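You operate a simulated robot arm through the tools that you are given. There is no shell and no other tool.

Carry out the task below with a simulated robot arm. There is one attempt and no reset: what you move stays moved.

JOB
Stop the extraction and brush the swarf off the field into the drawer's tray.
Fine: button off and gate shut before the drawer opens; drawer shut, brush back. Set down upright: red bench brush.

Only the result counts: the job must be done as asked and must still hold three seconds after the hand-in. Knocking over, shifting, dropping, spilling or breaking anything else fails it.

ROBOT AND FRAMES
A 6-joint arm with a two-finger gripper, fixed in place. Base frame: the origin is on the floor under the middle of its stand, x ahead of it, y to its left, z up. Readings come in mm, degrees, newtons and seconds.
With the tool pointing down near the work surface it reaches from about 220 to 700 mm from the base axis. Its first joint turns from -166.0 to 166.0 degrees. Payload 3.18 kg.
The tool frame sits at the grasp point between the pads (the TCP): z along the fingers, y along the line on which they close. The tips reach 30 mm beyond it. The gripper opens to 144 mm; its body begins 103 mm behind the TCP.
Orientation is that of the tool frame in the base frame, as [roll, pitch, yaw] about the fixed x, y, z axes, in that order (R = Rz(yaw) Ry(pitch) Rx(roll)). With the fingers straight down and closing along the base's y, the tool's x points along the base's -x, its y along +y and its z along -z.

CONTROLS
- The arm moves only by the tool drive_tool. Its argument "plan" is a list that holds one entry, the list of rows, each a list of 7 numbers: the shift along the tool's x, y, z in units of 150 mm (1.0 is 150 mm), then the turn, a rotation vector about the tool's x, y, z in units of 120 degrees (1.0 is 120 degrees), then the gripper command, from -1 (shut) to 1 (fully open), values between in proportion. In form: [[[x, y, z, ax, ay, az, jaw], ...]]. A call has 1 to 20 rows; each row is the pose to reach, as a shift and turn from the pose commanded when the call began, along the tool's axes at that moment. A call with a number of a shift or a turn outside -1 to 1 is refused whole. Rows are played at 5 a second. More than 50 mm and 8.6 degrees between two rows, or a gripper value outside its range, and nothing of the call is played. Where a pose cannot be reached the arm comes as near as it can. A force on the tool above 40 N (or 10 N above the force at the start of the call, whichever is more), or a blocked arm, ends the call early, and 0.2 s more pass. Each finger travels about 186.7 mm/s and halts on what it meets, pressing with about 31 N; the grip force reading is that of the motor and also rises with nothing between the fingers. The clock runs only during rows and for 0.2 s after the last one: add rows that repeat a pose to give the fingers time. The reply holds the time, the measured pose of the TCP, the force on the tool along the base axes, the opening and the grip force, in the units named above and with some noise, with the torque about the TCP (base axes, N m) and any sound that the robot's microphone picked up, and new pictures: "show" is both (left out), scene, wrist or none.
- Cameras (640 x 400 px; columns grow to the right, rows downward): "scene" is fixed at [215.4, 645.5, 1290.3]; the picture's right is [-0.76, -0.65, 0.00], its down [-0.45, 0.53, -0.72] and it looks along [0.47, -0.55, -0.70] (base axes); focal length 347 px, centre (320, 200). "wrist" rides on the gripper at [76, 16, -143] in the tool frame; the picture's right is [-0.21, 0.98, 0.00], its down [-0.84, -0.18, -0.51] and it looks along [-0.50, -0.11, 0.86] (tool axes); focal length 218 px, centre (320, 200). There is no depth. A picture from a camera that has moved, and an enlarged one, comes with that camera's place and axes in the base frame and with its lens. The place of the scene camera against the robot may be out by one fixed shift of up to 12 mm in any direction.
- close_up(camera, box): a new picture of the part [left, top, right, bottom] of that camera's present view, enlarged. No time passes.
- hand_in(): hands the job in; it is judged then, once.

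Nothing tells you positions but the pictures and the camera data. Unless the task says otherwise, let go and move clear before handing in.

The tools are called after "Emit:" as name(argument=value, ...) on one line, values as JSON. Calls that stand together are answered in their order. drive_tool: Moves the arm, as the interface text tells. Its arguments: {"type":"object","properties":{"plan":{"type":"array"},"show":{"type":"string","enum":["both","scene","wrist","none"]}},"required":["plan"]} The other tools are called the same way: close_up (camera, box) takes an enlarged picture of a part of a camera's view; hand_in () hands the job in.

At the start:

```text
time: 0.0
position: [314.2, 174.6, 1016.0]
tcp_rot: [180.0, 0.0, 180.0]
ft_force: [0.0, 0.1, 0.2]
wrist_torque: [-0.03, -0.01, -0.02]
width: 144.0
grip_force: 0.1
```

scene: 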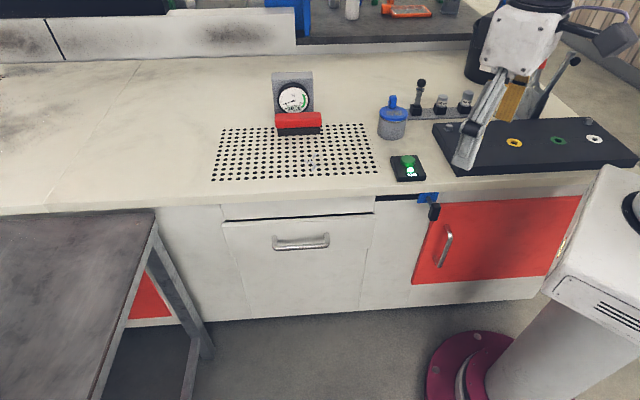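
wrist: 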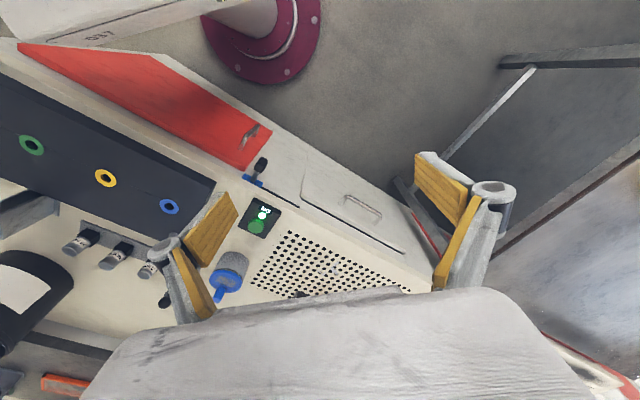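

I see a bench with a perforated field, a red brush next to a gauge, a lit green button box, a blue-capped jar, a blue/black slide (probably the gate), and a drawer with a handle. I'll take close-ups before moving anything.

Emit:
close_up(camera="scene", box=[200, 60, 440, 210])

Emit:
close_up(camera="scene", box=[360, 130, 520, 230])

Emit:
close_up(camera="scene", box=[200, 180, 460, 330])

Emit:
close_up(camera="wrist", box=[140, 130, 460, 330])

```text
2.67 times, centred on (320, 135) of scene
camera zoom: at [215.4, 645.5, 1290.3], right [-0.76, -0.65, 0.0], down [-0.45, 0.53, -0.72], along [0.47, -0.55, -0.7], focal length 925 px, centre (320, 373)
```

zoom: 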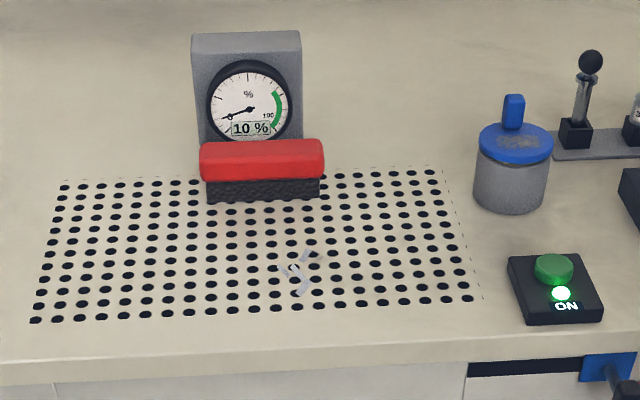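

```text
4.00 times, centred on (440, 180) of scene
camera zoom: at [215.4, 645.5, 1290.3], right [-0.76, -0.65, 0.0], down [-0.45, 0.53, -0.72], along [0.47, -0.55, -0.7], focal length 1387 px, centre (-160, 280)
```

zoom: 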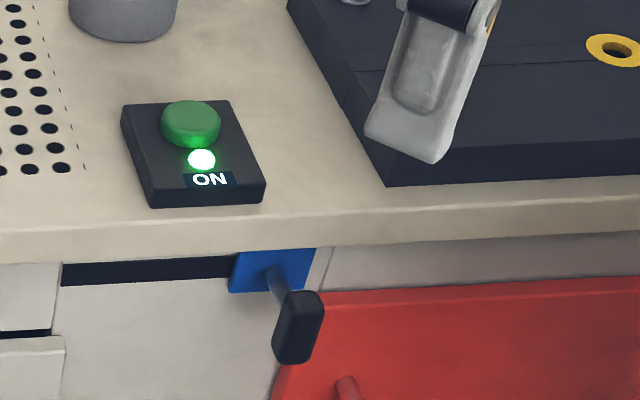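

```text
2.46 times, centred on (330, 255) of scene
camera zoom: at [215.4, 645.5, 1290.3], right [-0.76, -0.65, 0.0], down [-0.45, 0.53, -0.72], along [0.47, -0.55, -0.7], focal length 854 px, centre (295, 65)
```

zoom: 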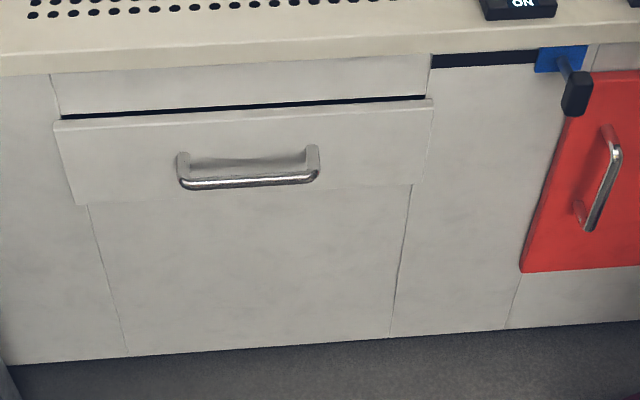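

```text
2.00 times, centred on (300, 230) of wrist
camera zoom: at [236.0, 191.2, 1158.4], right [0.21, 0.98, 0.0], down [0.84, -0.18, 0.51], along [0.5, -0.11, -0.86], focal length 436 px, centre (360, 140)
```

zoom: 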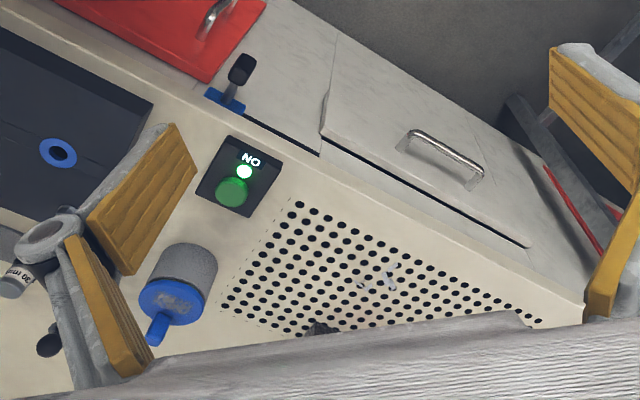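

The bench runs at about 45° to the base axes and its front edge faces the robot. The gate is a blue slide under the edge. I'll turn the tool in line with the bench and survey from above the field, touching nothing.

Emit:
drive_tool(plan=[[[-0.12, 0.06, -0.012, 0, 0, 0.047, 1], [-0.24, 0.12, -0.024, 0, 0, 0.094, 1], [-0.36, 0.18, -0.036, 0, 0, 0.141, 1], [-0.48, 0.24, -0.048, 0, 0, 0.188, 1], [-0.6, 0.3, -0.06, 0, 0, 0.235, 1], [-0.72, 0.36, -0.07, 0, 0, 0.282, 1], [-0.84, 0.42, -0.08, 0, 0, 0.329, 1], [-0.969, 0.486, -0.093, 0, 0, 0.375, 1], [-0.969, 0.486, -0.093, 0, 0, 0.375, 1]]])

```text
time: 2.0
position: [437.8, 239.6, 982.2]
tcp_rot: [179.5, 0.0, 134.9]
ft_force: [-0.6, -0.4, 0.9]
wrist_torque: [0.05, 0.01, 0.0]
width: 144.0
grip_force: 0.1
out of reach, approached as far as the arm can: row 3, 4, 5, 6, 7, 8, 9
camera wrist: at [393.7, 304.2, 1125.6], right [0.84, 0.54, 0.01], down [0.46, -0.73, 0.51], along [0.28, -0.42, -0.86], focal length 218 px, centre (320, 200)
```

scene: 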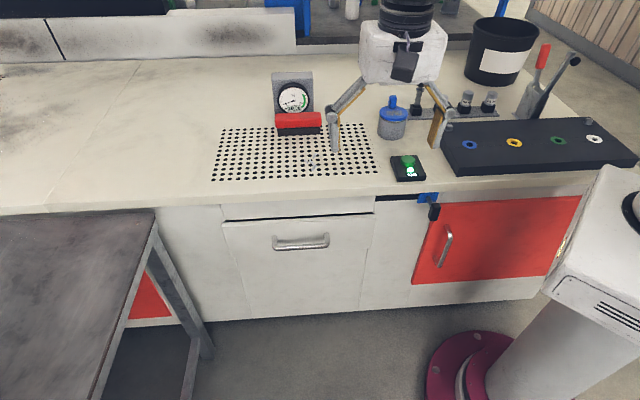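
wrist: 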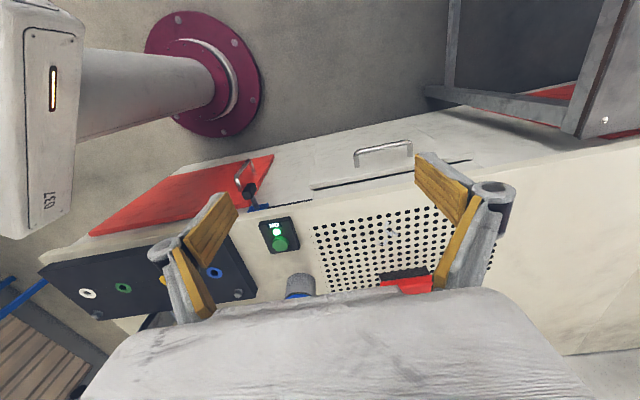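

The arm stops short at this height, since its reach is longer lower down. I'll look closely from here to measure things.

Emit:
close_up(camera="wrist", box=[220, 120, 480, 300])

Emit:
close_up(camera="wrist", box=[330, 190, 490, 300])

Emit:
close_up(camera="scene", box=[260, 60, 360, 190])

```text
2.22 times, centred on (350, 210) of wrist
camera zoom: at [393.7, 304.2, 1125.6], right [0.84, 0.54, 0.01], down [0.46, -0.73, 0.51], along [0.28, -0.42, -0.86], focal length 485 px, centre (253, 178)
```

zoom: 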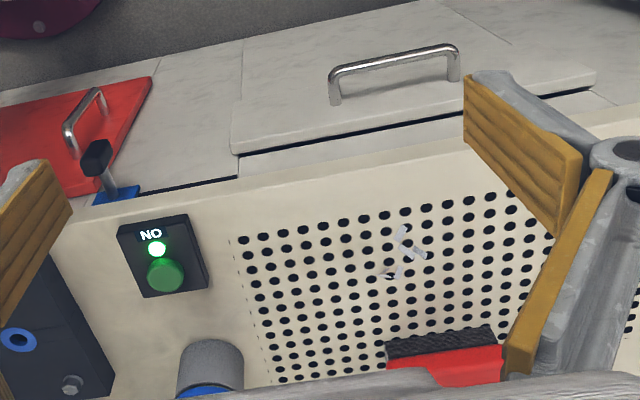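

```text
3.64 times, centred on (410, 245) of wrist
camera zoom: at [393.7, 304.2, 1125.6], right [0.84, 0.54, 0.01], down [0.46, -0.73, 0.51], along [0.28, -0.42, -0.86], focal length 794 px, centre (-7, 36)
```

zoom: 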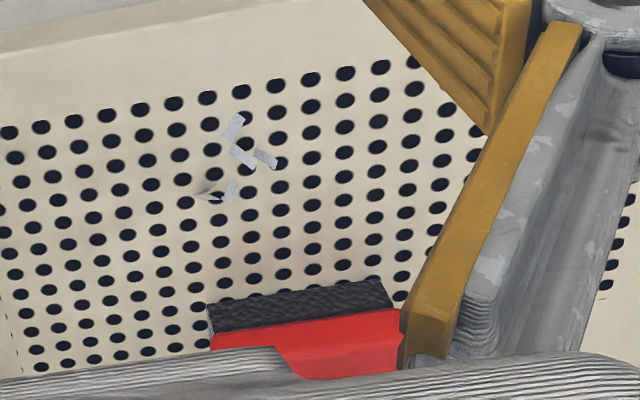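

```text
3.08 times, centred on (310, 125) of scene
camera zoom: at [215.4, 645.5, 1290.3], right [-0.76, -0.65, 0.0], down [-0.45, 0.53, -0.72], along [0.47, -0.55, -0.7], focal length 1067 px, centre (351, 431)
```

zoom: 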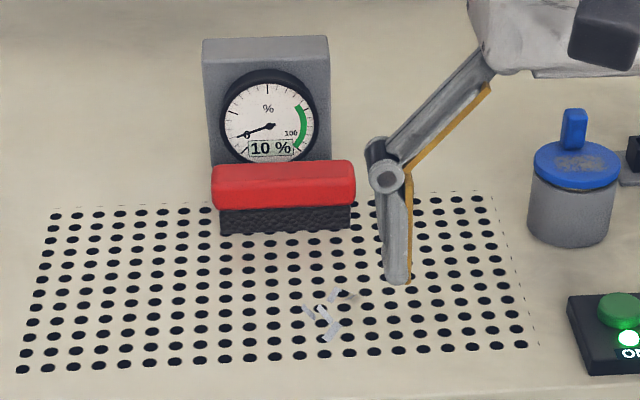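

The surface is at about z = 743. The button is near u=345, v=362 along the bench axes, with its top at about 765. I'll lower the arm over clear space in front of the bench, shut the fingers, and move sideways toward the button.

Emit:
drive_tool(plan=[[[0, 0, 0.15, 0, 0, 0, 0.5], [0, 0, 0.35, 0, 0, 0, 0], [0, -0.1, 0.55, 0, 0, 0, -0.5], [0, -0.3, 0.7, 0, 0, 0, -1], [0, -0.5, 0.7, 0, 0, 0, -1], [0, -0.7, 0.7, 0, 0, 0, -1], [0, -0.89, 0.7, 0, 0, 0, -1], [0, -0.89, 0.7, 0, 0, 0, -1]]])

```text
time: 3.8
position: [343.3, 141.7, 877.7]
tcp_rot: [-179.9, 0.0, 135.0]
ft_force: [0.0, 0.3, -0.4]
wrist_torque: [-0.03, -0.02, 0.0]
width: 0.0
grip_force: 30.7
camera wrist: at [300.6, 207.2, 1020.2], right [0.84, 0.54, 0.0], down [0.47, -0.72, 0.51], along [0.28, -0.43, -0.86], focal length 218 px, centre (320, 200)
```

scene: 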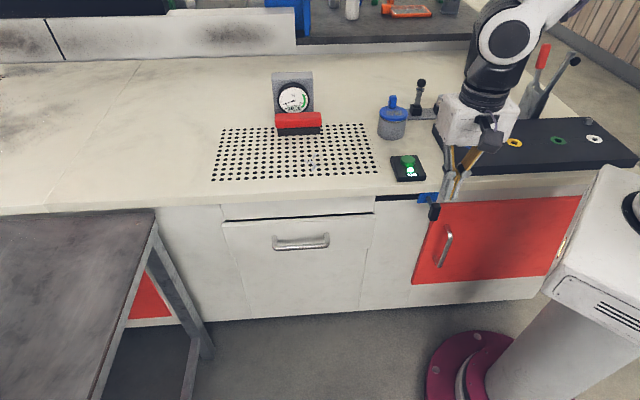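
wrist: 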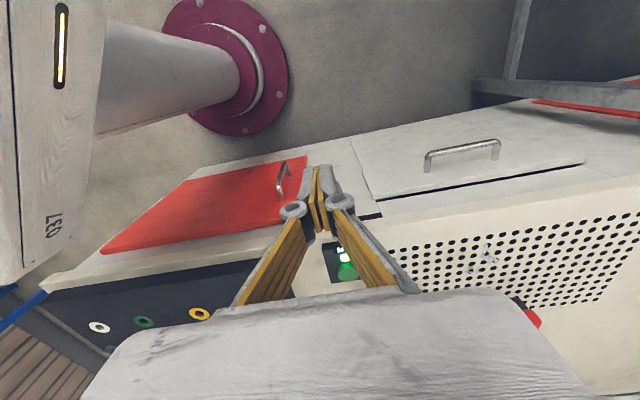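

Emit:
close_up(camera="wrist", box=[280, 170, 440, 300])

Emit:
close_up(camera="scene", box=[370, 140, 470, 240])

```text
3.08 times, centred on (360, 235) of wrist
camera zoom: at [300.6, 207.2, 1020.2], right [0.84, 0.54, 0.0], down [0.47, -0.72, 0.51], along [0.28, -0.43, -0.86], focal length 672 px, centre (197, 92)
```

zoom: 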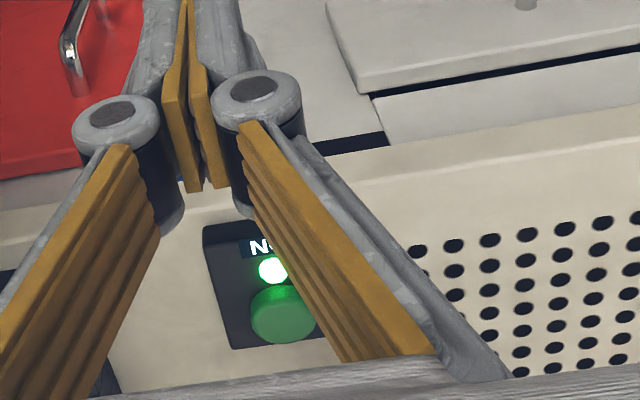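

```text
4.00 times, centred on (420, 190) of scene
camera zoom: at [215.4, 645.5, 1290.3], right [-0.76, -0.65, 0.0], down [-0.45, 0.53, -0.72], along [0.47, -0.55, -0.7], focal length 1387 px, centre (-80, 240)
```

zoom: 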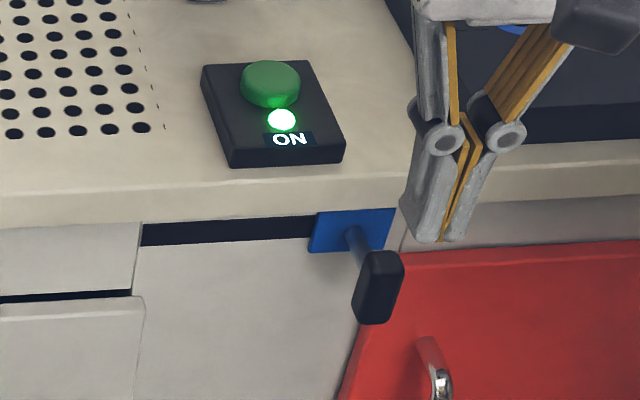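

Emit:
drive_tool(plan=[[[-0.2, 0, 0, 0, 0, 0, -1], [-0.4, 0, 0, 0, 0, 0, -1], [-0.6, 0, 0, 0, 0, 0, -1], [-0.8, 0, 0, 0, 0, 0, -1], [-1.0, 0.01, 0, 0, 0, 0, -1], [-1.0, 0.01, 0, 0, 0, 0, -1]]], show="wrist")

```text
time: 5.2
position: [452.1, 37.8, 875.7]
tcp_rot: [-179.9, 0.0, 135.1]
ft_force: [0.4, -0.5, 0.2]
wrist_torque: [0.03, 0.01, 0.01]
width: 0.1
grip_force: 31.1
camera wrist: at [410.8, 102.8, 1019.2], right [0.84, 0.54, 0.0], down [0.47, -0.72, 0.51], along [0.28, -0.43, -0.86], focal length 218 px, centre (320, 200)
```

wrist: 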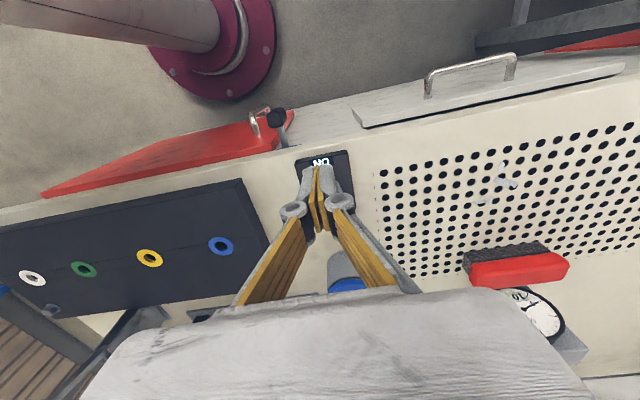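

Emit:
drive_tool(plan=[[[-0.15, 0, 0, 0, 0, 0, -1], [-0.3, 0, 0, 0, 0, 0, -1], [-0.44, 0, 0, 0, 0, 0, -1], [-0.44, 0, 0.15, 0, 0, 0, -1], [-0.44, 0, 0.3, 0, 0, 0, -1], [-0.44, 0, 0.44, 0, 0, 0, -1], [-0.44, 0, 0.44, 0, 0, 0, -1]]], show="both")

Emit:
close_up(camera="scene", box=[370, 120, 450, 220])

```text
time: 6.8
position: [499.2, -8.0, 811.0]
tcp_rot: [179.9, 0.0, 135.0]
ft_force: [-0.3, -0.1, 0.4]
wrist_torque: [0.0, -0.01, 0.0]
width: 0.0
grip_force: 30.9
camera wrist: at [455.6, 57.2, 953.4], right [0.84, 0.54, 0.0], down [0.47, -0.72, 0.51], along [0.28, -0.43, -0.86], focal length 218 px, centre (320, 200)
```

scene: 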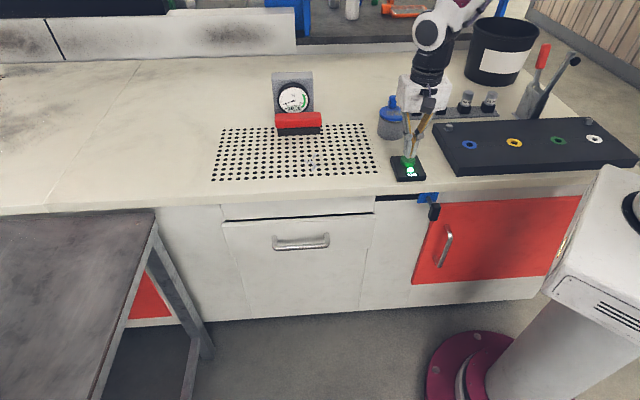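
wrist: 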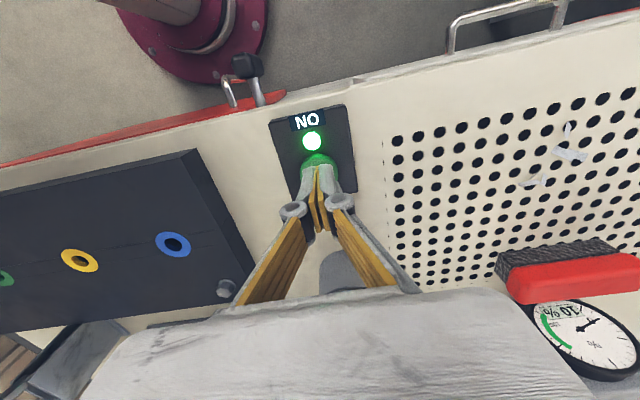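

```text
4.00 times, centred on (410, 170) of scene
camera zoom: at [215.4, 645.5, 1290.3], right [-0.76, -0.65, 0.0], down [-0.45, 0.53, -0.72], along [0.47, -0.55, -0.7], focal length 1387 px, centre (-40, 320)
```

zoom: 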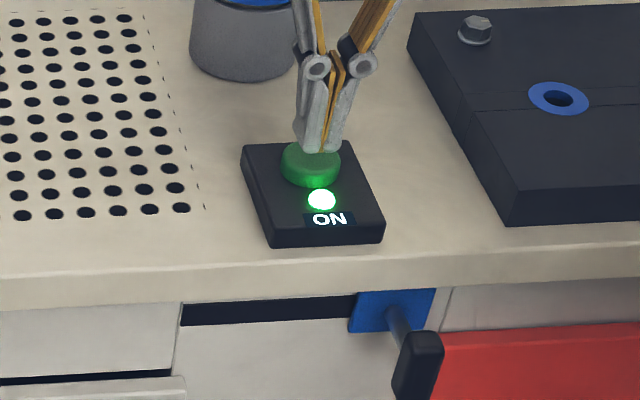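

The closed tips are centred above the button with about 15 mm to go, so I'll press it slowly.

Emit:
drive_tool(plan=[[[0, 0, 0.03, 0, 0, 0, -1], [0, 0, 0.06, 0, 0, 0, -1], [0, 0, 0.08, 0, 0, 0, -1], [0, 0, 0.095, 0, 0, 0, -1], [0, 0, 0.11, 0, 0, 0, -1], [0, 0, 0.12, 0, 0, 0, -1]]], show="both")

Emit:
close_up(camera="scene", box=[370, 120, 450, 220])

```text
time: 8.2
position: [498.3, -9.1, 792.0]
tcp_rot: [180.0, 0.0, 135.0]
ft_force: [0.4, 1.0, 1.3]
wrist_torque: [0.03, 0.0, 0.01]
width: 0.0
grip_force: 30.8
heard: click
camera wrist: at [454.8, 56.0, 935.5], right [0.84, 0.54, 0.0], down [0.47, -0.72, 0.51], along [0.28, -0.43, -0.86], focal length 218 px, centre (320, 200)
```

scene: 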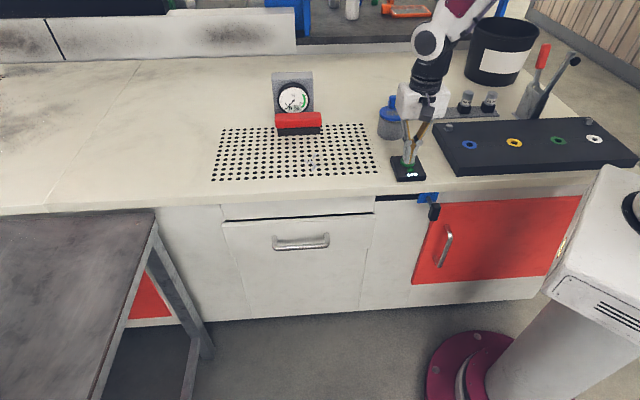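
wrist: 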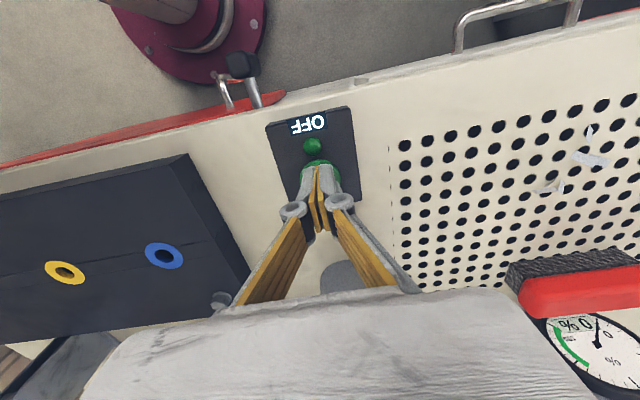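

```text
4.00 times, centred on (410, 170) of scene
camera zoom: at [215.4, 645.5, 1290.3], right [-0.76, -0.65, 0.0], down [-0.45, 0.53, -0.72], along [0.47, -0.55, -0.7], focal length 1387 px, centre (-40, 320)
```

zoom: 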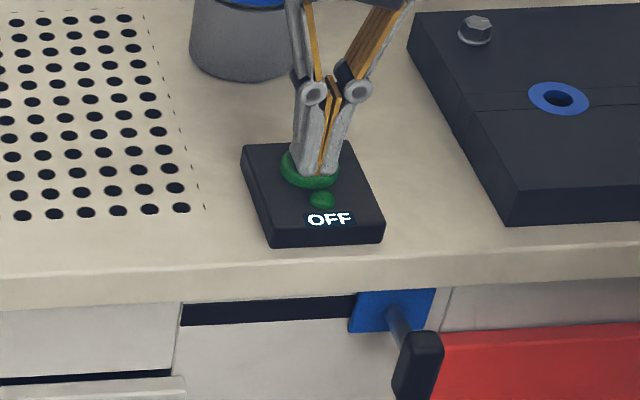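

The indicator now reads OFF and I heard a click. I'll back up and move out in front of the bench to look at the gate slide.

Emit:
drive_tool(plan=[[[0, 0, -0.15, 0, 0, 0, -1], [0, 0, -0.35, 0, 0, 0, -1], [0.2, 0.05, -0.45, 0, 0, 0, -1], [0.4, 0.1, -0.45, 0, 0, 0, -1], [0.6, 0.2, -0.45, 0, 0, 0, -1], [0.8, 0.3, -0.45, 0, 0, 0, -1], [1.0, 0.4, -0.45, 0, 0, 0, -1], [1.0, 0.4, -0.45, 0, 0, 0, -1]]], show="both")

Emit:
close_up(camera="wrist", box=[140, 60, 300, 190])

Emit:
close_up(camera="scene", box=[370, 120, 450, 220])

```text
time: 10.0
position: [435.7, 141.0, 863.9]
tcp_rot: [180.0, 0.0, 135.1]
ft_force: [-0.1, 0.0, -0.4]
wrist_torque: [-0.03, -0.01, 0.0]
width: 0.0
grip_force: 30.5
camera wrist: at [391.9, 205.1, 1005.7], right [0.84, 0.54, 0.0], down [0.47, -0.72, 0.51], along [0.28, -0.43, -0.86], focal length 218 px, centre (320, 200)
```

scene: 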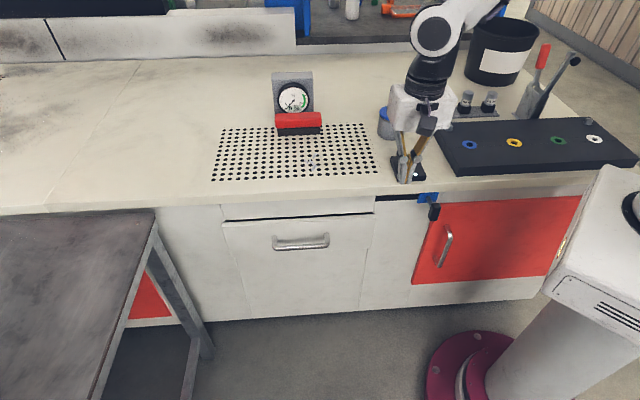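
wrist: 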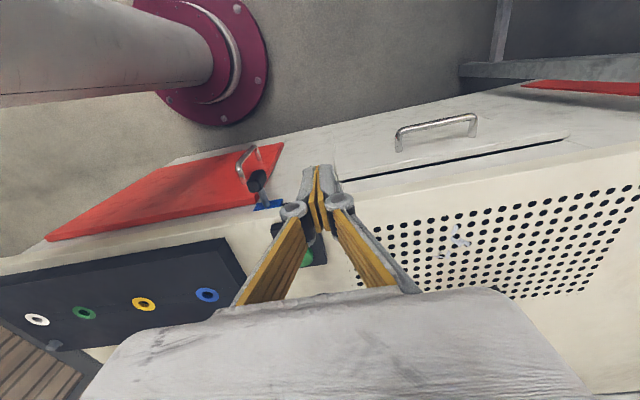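

```text
3.08 times, centred on (220, 125) of wrist
camera zoom: at [391.9, 205.1, 1005.7], right [0.84, 0.54, 0.0], down [0.47, -0.72, 0.51], along [0.28, -0.43, -0.86], focal length 672 px, centre (628, 431)
```

zoom: 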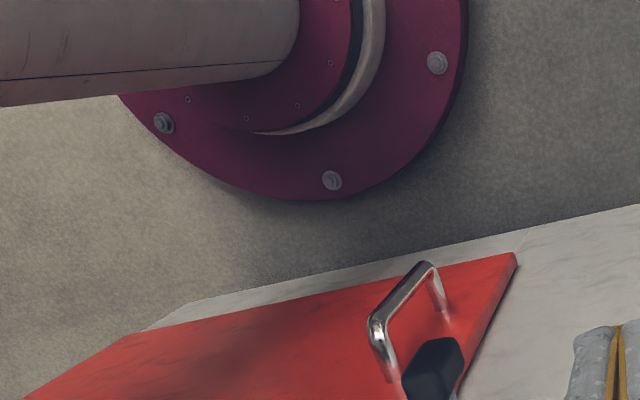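

```text
4.00 times, centred on (410, 170) of scene
camera zoom: at [215.4, 645.5, 1290.3], right [-0.76, -0.65, 0.0], down [-0.45, 0.53, -0.72], along [0.47, -0.55, -0.7], focal length 1387 px, centre (-40, 320)
```

zoom: 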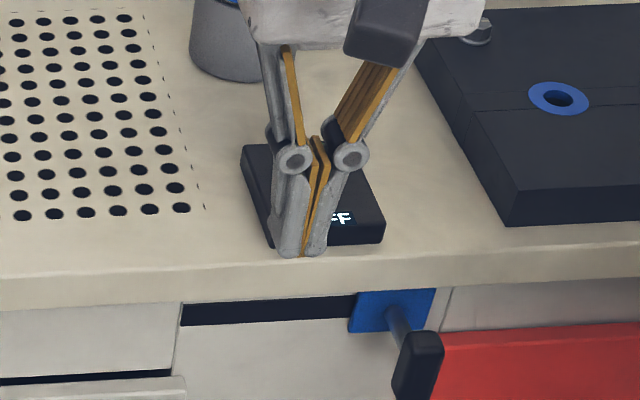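

Emit:
close_up(camera="wrist", box=[220, 150, 300, 220])

Emit:
close_up(camera="wrist", box=[320, 130, 600, 300])

```text
5.71 times, centred on (260, 185) of wrist
camera zoom: at [391.9, 205.1, 1005.7], right [0.84, 0.54, 0.0], down [0.47, -0.72, 0.51], along [0.28, -0.43, -0.86], focal length 1247 px, centre (663, 286)
```

zoom: 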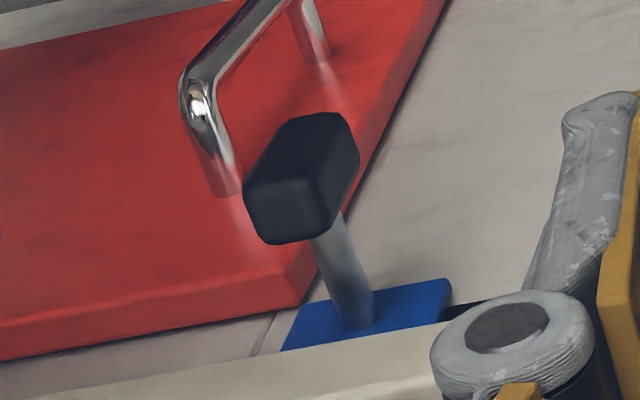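

```text
2.29 times, centred on (460, 215) of wrist
camera zoom: at [391.9, 205.1, 1005.7], right [0.84, 0.54, 0.0], down [0.47, -0.72, 0.51], along [0.28, -0.43, -0.86], focal length 499 px, centre (0, 166)
```

zoom: 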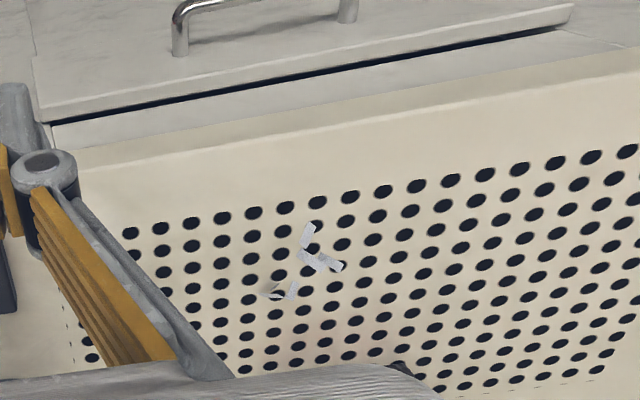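

The gate knob is near u=289, v=262, z=688, in front of the fascia. I'll bring the half-open gripper above it so the fingers straddle the knob.

Emit:
drive_tool(plan=[[[0, -0.15, 0, 0, 0, 0, -0.6], [-0.05, -0.35, 0, 0, 0, 0, -0.3], [-0.15, -0.55, 0.1, 0, 0, 0, -0.167], [-0.25, -0.7, 0.2, 0, 0, 0, -0.167], [-0.33, -0.792, 0.35, 0, 0, 0, -0.167], [-0.33, -0.792, 0.5, 0, 0, 0, -0.167], [-0.33, -0.792, 0.5, 0, 0, 0, -0.167]]], show="both")

Emit:
close_up(camera="wrist", box=[240, 80, 400, 220])

Emit:
close_up(camera="scene", box=[380, 120, 480, 230])

```text
time: 11.6
position: [388.7, 18.3, 784.1]
tcp_rot: [-180.0, 0.0, 135.1]
ft_force: [0.0, 0.4, 0.6]
wrist_torque: [-0.02, 0.0, 0.01]
width: 59.9
grip_force: 0.1
camera wrist: at [345.6, 83.6, 927.5], right [0.84, 0.54, 0.0], down [0.47, -0.72, 0.51], along [0.28, -0.43, -0.86], focal length 218 px, centre (320, 200)
```

scene: 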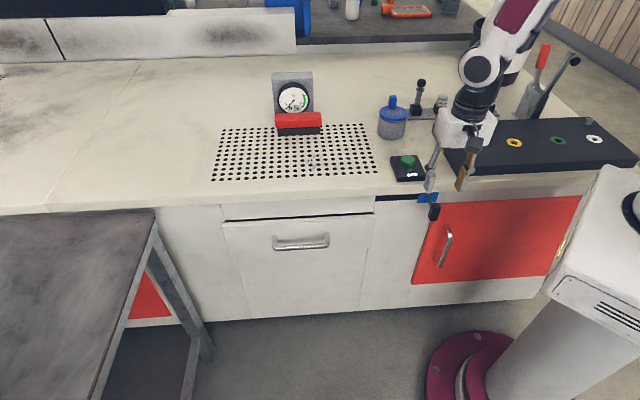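
wrist: 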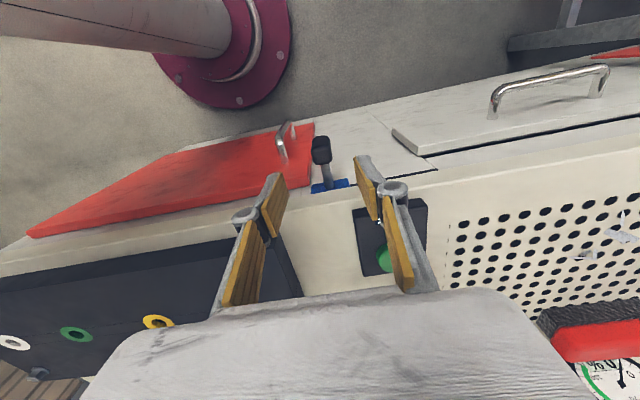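

```text
2.86 times, centred on (320, 150) of wrist
camera zoom: at [345.6, 83.6, 927.5], right [0.84, 0.54, 0.0], down [0.47, -0.72, 0.51], along [0.28, -0.43, -0.86], focal length 624 px, centre (320, 343)
```

zoom: 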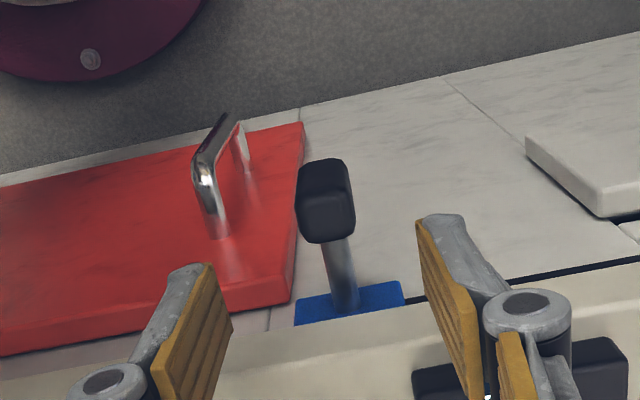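

```text
3.64 times, centred on (430, 175) of scene
camera zoom: at [215.4, 645.5, 1290.3], right [-0.76, -0.65, 0.0], down [-0.45, 0.53, -0.72], along [0.47, -0.55, -0.7], focal length 1261 px, centre (-80, 291)
```

zoom: 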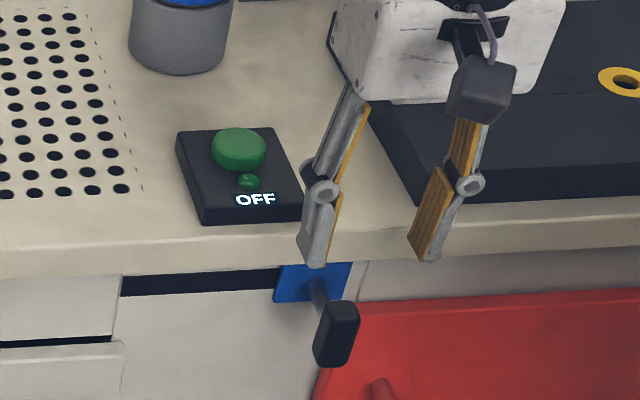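

Emit:
drive_tool(plan=[[[0.02, 0.01, 0.1, 0, 0, 0, -0.167], [0.02, 0.01, 0.2, 0, 0, 0, -0.167], [0.02, 0.01, 0.3, 0, 0, 0, -0.167], [0.02, 0.01, 0.4, 0, 0, 0, -0.167], [0.02, 0.01, 0.5, 0, 0, 0, -0.167], [0.02, 0.01, 0.57, 0, 0, 0, -0.167], [0.02, 0.01, 0.57, 0, 0, 0, -0.167]]], show="both")

Emit:
close_up(camera="wrist", box=[240, 80, 400, 240])

Emit:
close_up(camera="scene", box=[380, 120, 480, 230])

```text
time: 13.2
position: [384.4, 23.7, 701.2]
tcp_rot: [-180.0, 0.0, 135.0]
ft_force: [-0.2, -0.5, 0.1]
wrist_torque: [-0.01, 0.02, -0.02]
width: 59.8
grip_force: 0.1
camera wrist: at [340.6, 90.1, 843.6], right [0.84, 0.54, 0.0], down [0.47, -0.72, 0.51], along [0.28, -0.43, -0.86], focal length 218 px, centre (320, 200)
```

scene: 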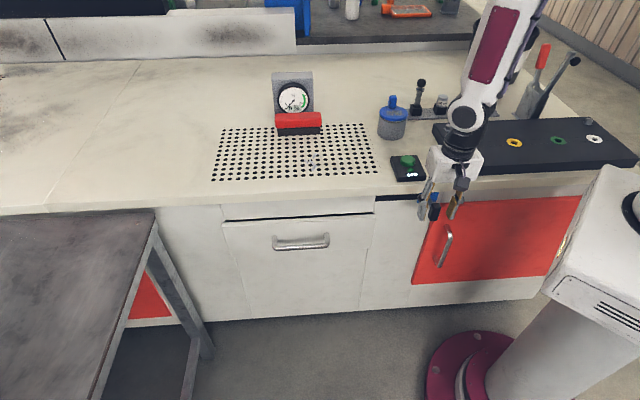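
wrist: 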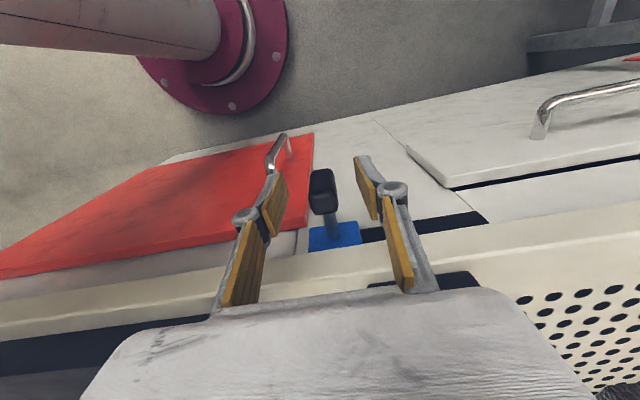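

```text
2.50 times, centred on (320, 160) of wrist
camera zoom: at [340.6, 90.1, 843.6], right [0.84, 0.54, 0.0], down [0.47, -0.72, 0.51], along [0.28, -0.43, -0.86], focal length 546 px, centre (320, 300)
```

zoom: 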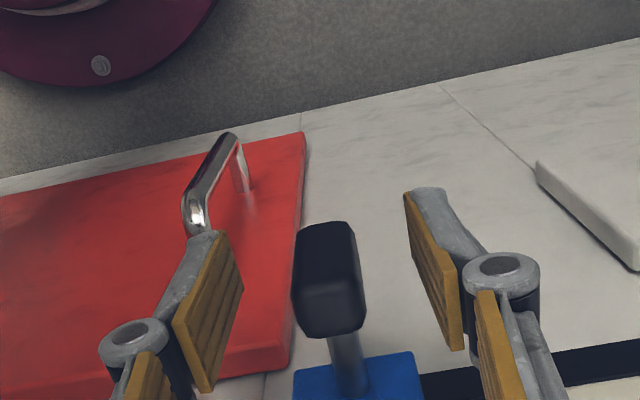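

```text
3.64 times, centred on (430, 175) of scene
camera zoom: at [215.4, 645.5, 1290.3], right [-0.76, -0.65, 0.0], down [-0.45, 0.53, -0.72], along [0.47, -0.55, -0.7], focal length 1261 px, centre (-80, 291)
```

zoom: 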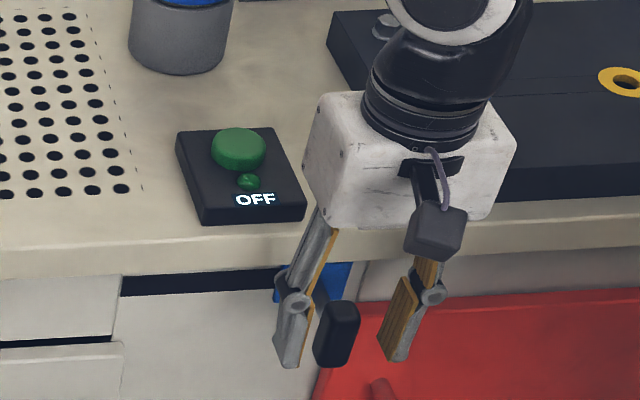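

Emit:
drive_tool(plan=[[[0, 0.07, 0, 0, 0, 0, -0.167], [0, 0.14, 0, 0, 0, 0, -0.167], [0, 0.21, 0, 0, 0, 0, -0.167], [0, 0.28, 0, 0, 0, 0, -0.167], [0, 0.35, 0, 0, 0, 0, -0.167], [0, 0.42, 0, 0, 0, 0, -0.167], [0, 0.5, 0, 0, 0, 0, -0.167], [0, 0.5, 0, 0, 0, 0, -0.167]]], show="both")

Emit:
close_up(camera="scene", box=[360, 120, 460, 230])

```text
time: 15.0
position: [436.5, 76.9, 701.7]
tcp_rot: [179.9, 0.0, 135.0]
ft_force: [-0.6, -1.7, -1.3]
wrist_torque: [0.03, 0.0, -0.02]
width: 61.3
grip_force: 0.9
camera wrist: at [393.6, 142.5, 843.4], right [0.84, 0.54, 0.0], down [0.47, -0.72, 0.51], along [0.28, -0.43, -0.86], focal length 218 px, centre (320, 200)
```

scene: 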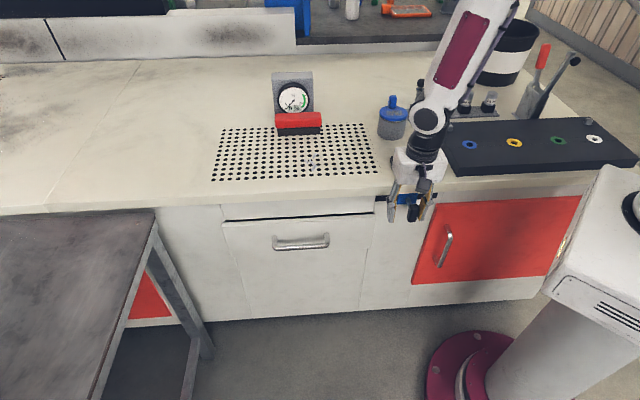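
wrist: 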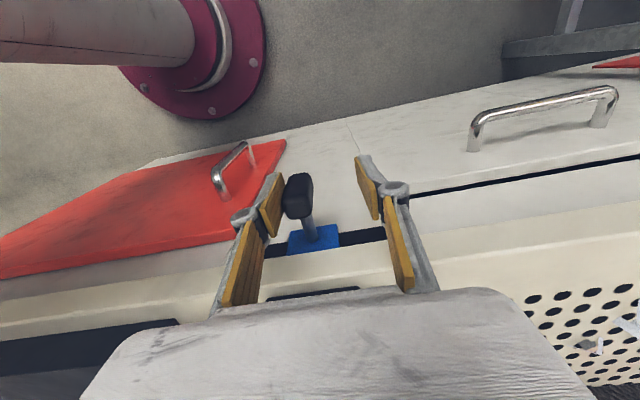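

```text
3.64 times, centred on (410, 175) of scene
camera zoom: at [215.4, 645.5, 1290.3], right [-0.76, -0.65, 0.0], down [-0.45, 0.53, -0.72], along [0.47, -0.55, -0.7], focal length 1261 px, centre (-7, 291)
```

zoom: 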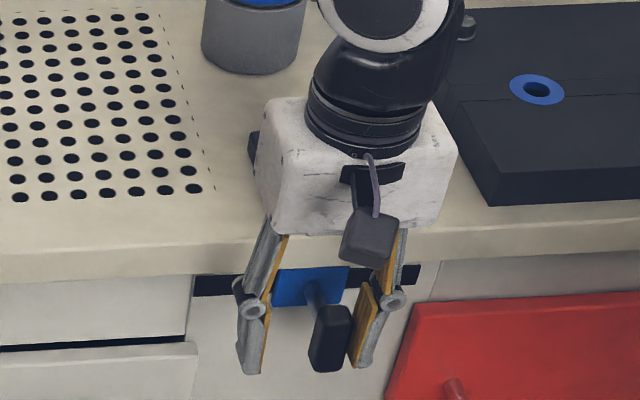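

The plate slides freely with about 54 mm of slot left. I'll keep pushing until it reaches the end.

Emit:
drive_tool(plan=[[[0, 0.07, 0, 0, 0, 0, -0.167], [0, 0.14, 0, 0, 0, 0, -0.167], [0, 0.21, 0, 0, 0, 0, -0.167], [0, 0.27, 0, 0, 0, 0, -0.167], [0, 0.31, 0, 0, 0, 0, -0.167], [0, 0.35, 0, 0, 0, 0, -0.167], [0, 0.38, 0, 0, 0, 0, -0.167], [0, 0.41, 0, 0, 0, 0, -0.167], [0, 0.44, 0, 0, 0, 0, -0.167]]], show="both")

Emit:
close_up(camera="scene", box=[350, 120, 450, 230])

```text
time: 17.0
position: [482.1, 122.5, 699.9]
tcp_rot: [-179.6, -0.2, 135.0]
ft_force: [-11.8, -25.8, -7.4]
wrist_torque: [-0.42, 0.07, 0.26]
width: 74.8
grip_force: 12.0
camera wrist: at [440.1, 187.2, 842.1], right [0.84, 0.54, -0.01], down [0.47, -0.72, 0.51], along [0.27, -0.43, -0.86], focal length 218 px, centre (320, 200)
```

scene: 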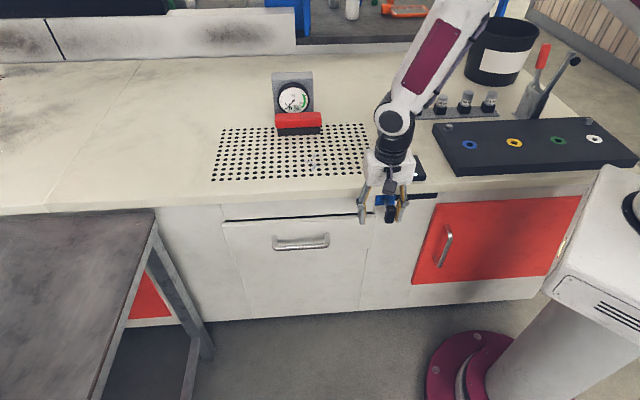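
wrist: 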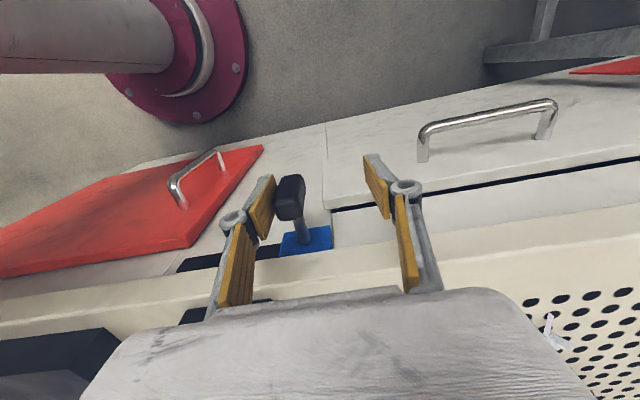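

```text
3.64 times, centred on (400, 175) of scene
camera zoom: at [215.4, 645.5, 1290.3], right [-0.76, -0.65, 0.0], down [-0.45, 0.53, -0.72], along [0.47, -0.55, -0.7], focal length 1261 px, centre (29, 291)
```

zoom: 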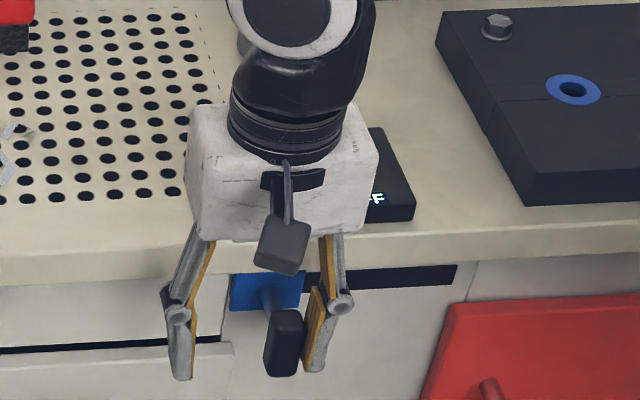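

Emit:
close_up(camera="scene", box=[265, 65, 335, 140])

Emit:
close_up(camera="wrist", box=[160, 150, 480, 300])

```text
5.33 times, centred on (300, 102) of scene
camera zoom: at [215.4, 645.5, 1290.3], right [-0.76, -0.65, 0.0], down [-0.45, 0.53, -0.72], along [0.47, -0.55, -0.7], focal length 1849 px, centre (427, 720)
```

zoom: 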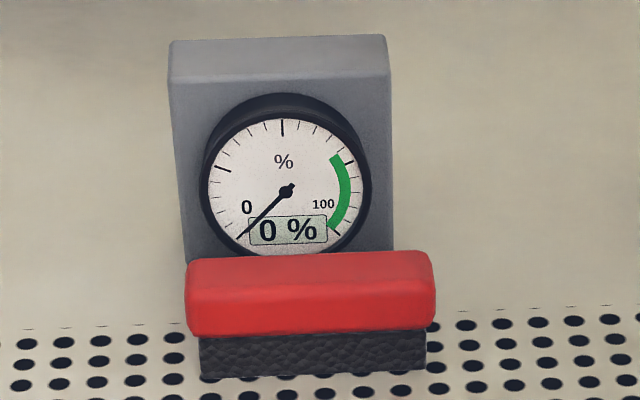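

```text
2.00 times, centred on (320, 225) of wrist
camera zoom: at [440.1, 187.2, 842.1], right [0.84, 0.54, -0.01], down [0.47, -0.72, 0.51], along [0.27, -0.43, -0.86], focal length 436 px, centre (320, 150)
```

zoom: 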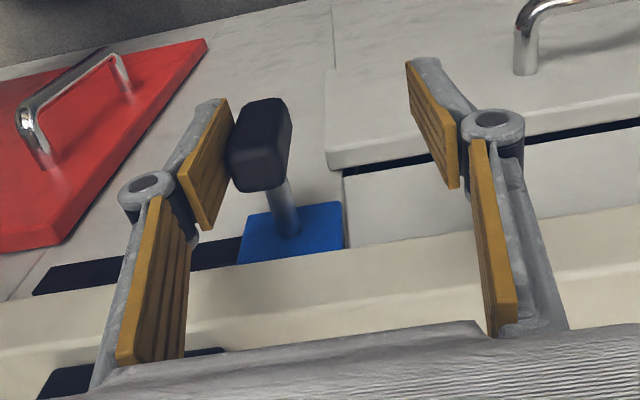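

The plate has reached the left end of its slot. I'll ease off the knob, back away, and look for markings before I trust which end is "shut".

Emit:
drive_tool(plan=[[[0, -0.06, 0, 0, 0, 0, -0.167], [0, -0.13, 0, 0, 0, 0, -0.167], [0.15, -0.13, 0, 0, 0, 0, -0.167], [0.3, -0.13, 0, 0, 0, 0, -0.167], [0.45, -0.13, -0.1, 0, 0, 0, -0.167], [0.55, 0.1, -0.1, 0, 0, 0, -0.167], [0.55, 0.35, -0.1, 0, 0, 0, -0.167], [0.55, 0.6, -0.1, 0, 0, 0, -0.167], [0.55, 0.6, -0.1, 0, 0, 0, -0.167]]], show="both")

Emit:
close_up(camera="scene", box=[360, 180, 460, 240])

Emit:
close_up(camera="wrist", box=[60, 170, 260, 300])

```text
time: 19.0
position: [491.4, 245.3, 713.3]
tcp_rot: [-180.0, 0.0, 135.0]
ft_force: [0.1, -0.6, 0.4]
wrist_torque: [-0.02, 0.03, 0.02]
width: 59.7
grip_force: 0.1
camera wrist: at [448.3, 310.2, 856.8], right [0.84, 0.54, 0.0], down [0.47, -0.72, 0.51], along [0.28, -0.43, -0.86], focal length 218 px, centre (320, 200)
```

scene: 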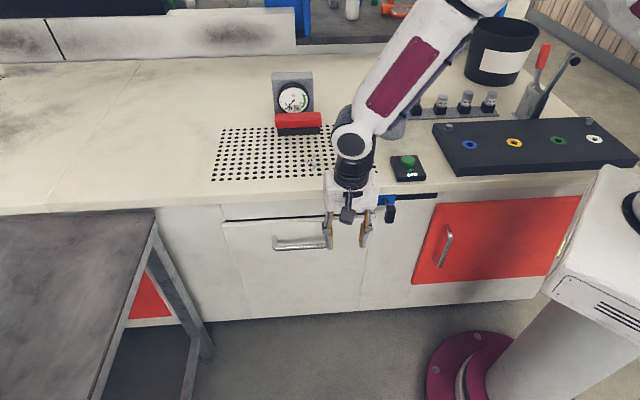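
wrist: 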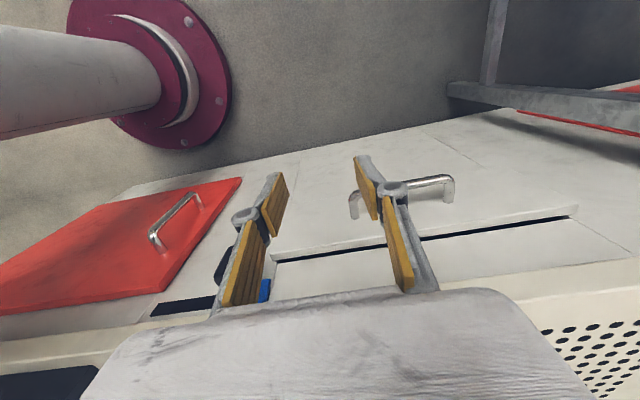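

```text
6.40 times, centred on (410, 210) of scene
camera zoom: at [215.4, 645.5, 1290.3], right [-0.76, -0.65, 0.0], down [-0.45, 0.53, -0.72], along [0.47, -0.55, -0.7], focal length 2219 px, centre (-256, 136)
```

zoom: 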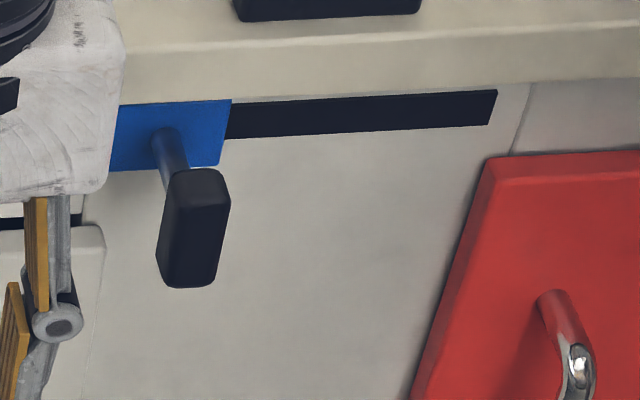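

```text
3.08 times, centred on (160, 235) of wrist
camera zoom: at [448.3, 310.2, 856.8], right [0.84, 0.54, 0.0], down [0.47, -0.72, 0.51], along [0.28, -0.43, -0.86], focal length 672 px, centre (812, 92)
```

zoom: 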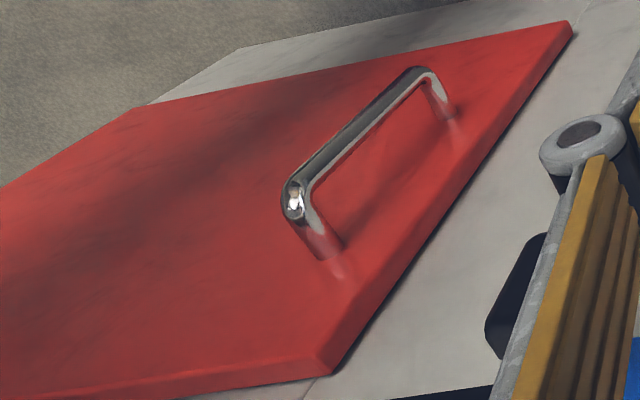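

There are no markings, so the picture alone can't tell me which end is shut. The gauge read 10 % with the fan on and the gate at the right end. A short press with the gate at the left end should show which way is shut, after which I'll switch it off again.

Emit:
drive_tool(plan=[[[0, 0, -0.25, 0, 0, 0, -0.4], [0, -0.1, -0.5, 0, 0, 0, -0.7], [0, -0.3, -0.75, 0, 0, 0, -1], [0, -0.5, -1.0, 0, 0, 0, -1], [-0.2, -0.7, -1.0, 0, 0, 0, -1], [-0.4, -0.9, -1.0, 0, 0, 0, -1], [-0.6, -1.0, -1.0, 0, 0, 0, -1], [-0.8, -1.0, -1.0, 0, 0, 0, -1], [-1.0, -1.0, -1.0, 0, 0, 0, -1], [-1.0, -1.0, -1.0, 0, 0, 0, -1]]], show="wrist")

```text
time: 21.2
position: [490.8, 32.8, 862.4]
tcp_rot: [180.0, 0.0, 135.0]
ft_force: [0.0, -0.4, -0.4]
wrist_torque: [0.01, -0.01, 0.02]
width: 0.1
grip_force: 30.5
camera wrist: at [448.3, 97.9, 1004.9], right [0.84, 0.54, 0.0], down [0.47, -0.72, 0.51], along [0.28, -0.43, -0.86], focal length 218 px, centre (320, 200)
```

wrist: 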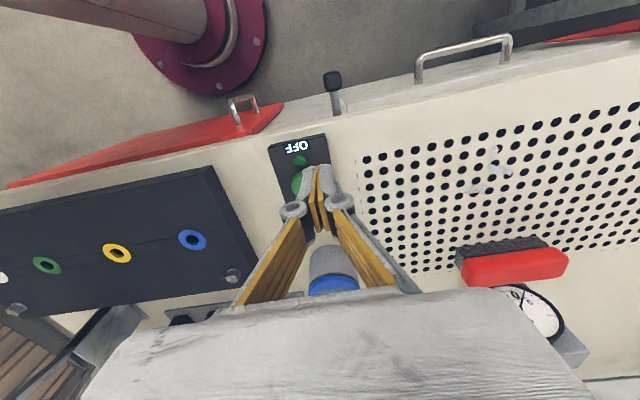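

Emit:
drive_tool(plan=[[[-0.12, -0.08, 0, 0, 0, 0, -1], [-0.235, -0.16, 0, 0, 0, 0, -1], [-0.235, -0.16, 0.12, 0, 0, 0, -1], [-0.235, -0.16, 0.24, 0, 0, 0, -1], [-0.235, -0.16, 0.34, 0, 0, 0, -1], [-0.235, -0.16, 0.38, 0, 0, 0, -1], [-0.235, -0.16, 0.41, 0, 0, 0, -1], [-0.235, -0.16, 0.43, 0, 0, 0, -1], [-0.235, -0.16, 0.445, 0, 0, 0, -1], [-0.235, -0.16, 0.46, 0, 0, 0, -1], [-0.235, -0.16, 0.47, 0, 0, 0, -1], [-0.235, -0.16, 0.47, 0, 0, 0, -1]]], show="both")

Emit:
close_up(camera="scene", box=[265, 65, 335, 140])

Emit:
close_up(camera="scene", box=[280, 130, 440, 230])

```text
time: 23.8
position: [496.5, -8.5, 793.4]
tcp_rot: [179.9, 0.1, 135.0]
ft_force: [-1.0, 1.0, 0.7]
wrist_torque: [0.0, 0.01, 0.01]
width: 6.2
grip_force: 30.4
camera wrist: at [454.2, 55.9, 936.9], right [0.84, 0.54, 0.0], down [0.47, -0.72, 0.51], along [0.28, -0.43, -0.86], focal length 218 px, centre (320, 200)
```

scene: 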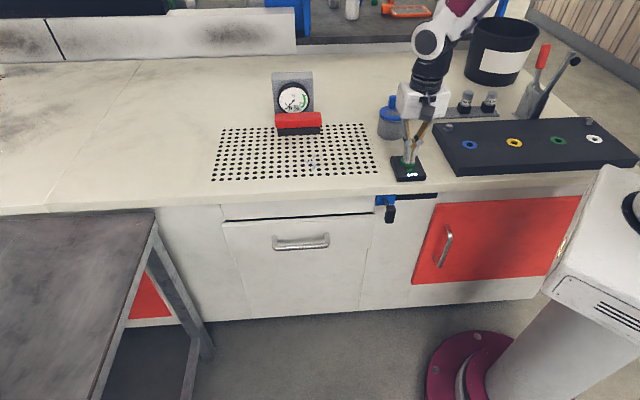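
wrist: 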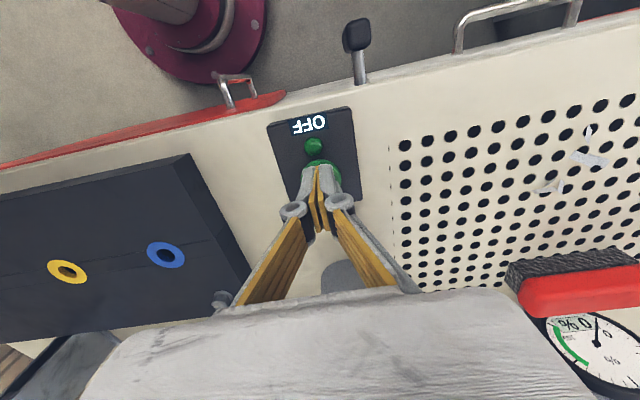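

```text
5.33 times, centred on (300, 102) of scene
camera zoom: at [215.4, 645.5, 1290.3], right [-0.76, -0.65, 0.0], down [-0.45, 0.53, -0.72], along [0.47, -0.55, -0.7], focal length 1849 px, centre (427, 720)
```

zoom: 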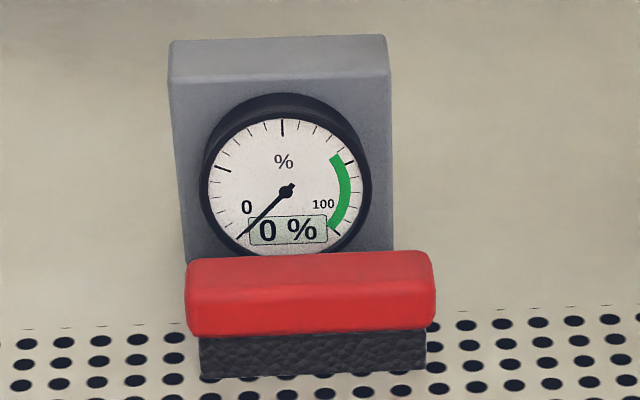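

```text
4.00 times, centred on (360, 180) of scene
camera zoom: at [215.4, 645.5, 1290.3], right [-0.76, -0.65, 0.0], down [-0.45, 0.53, -0.72], along [0.47, -0.55, -0.7], focal length 1387 px, centre (160, 280)
```

zoom: 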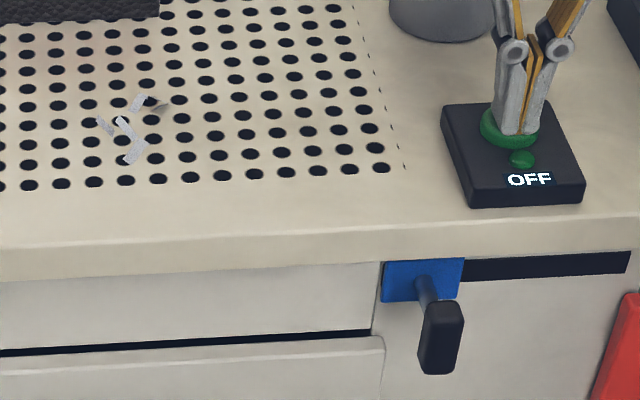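

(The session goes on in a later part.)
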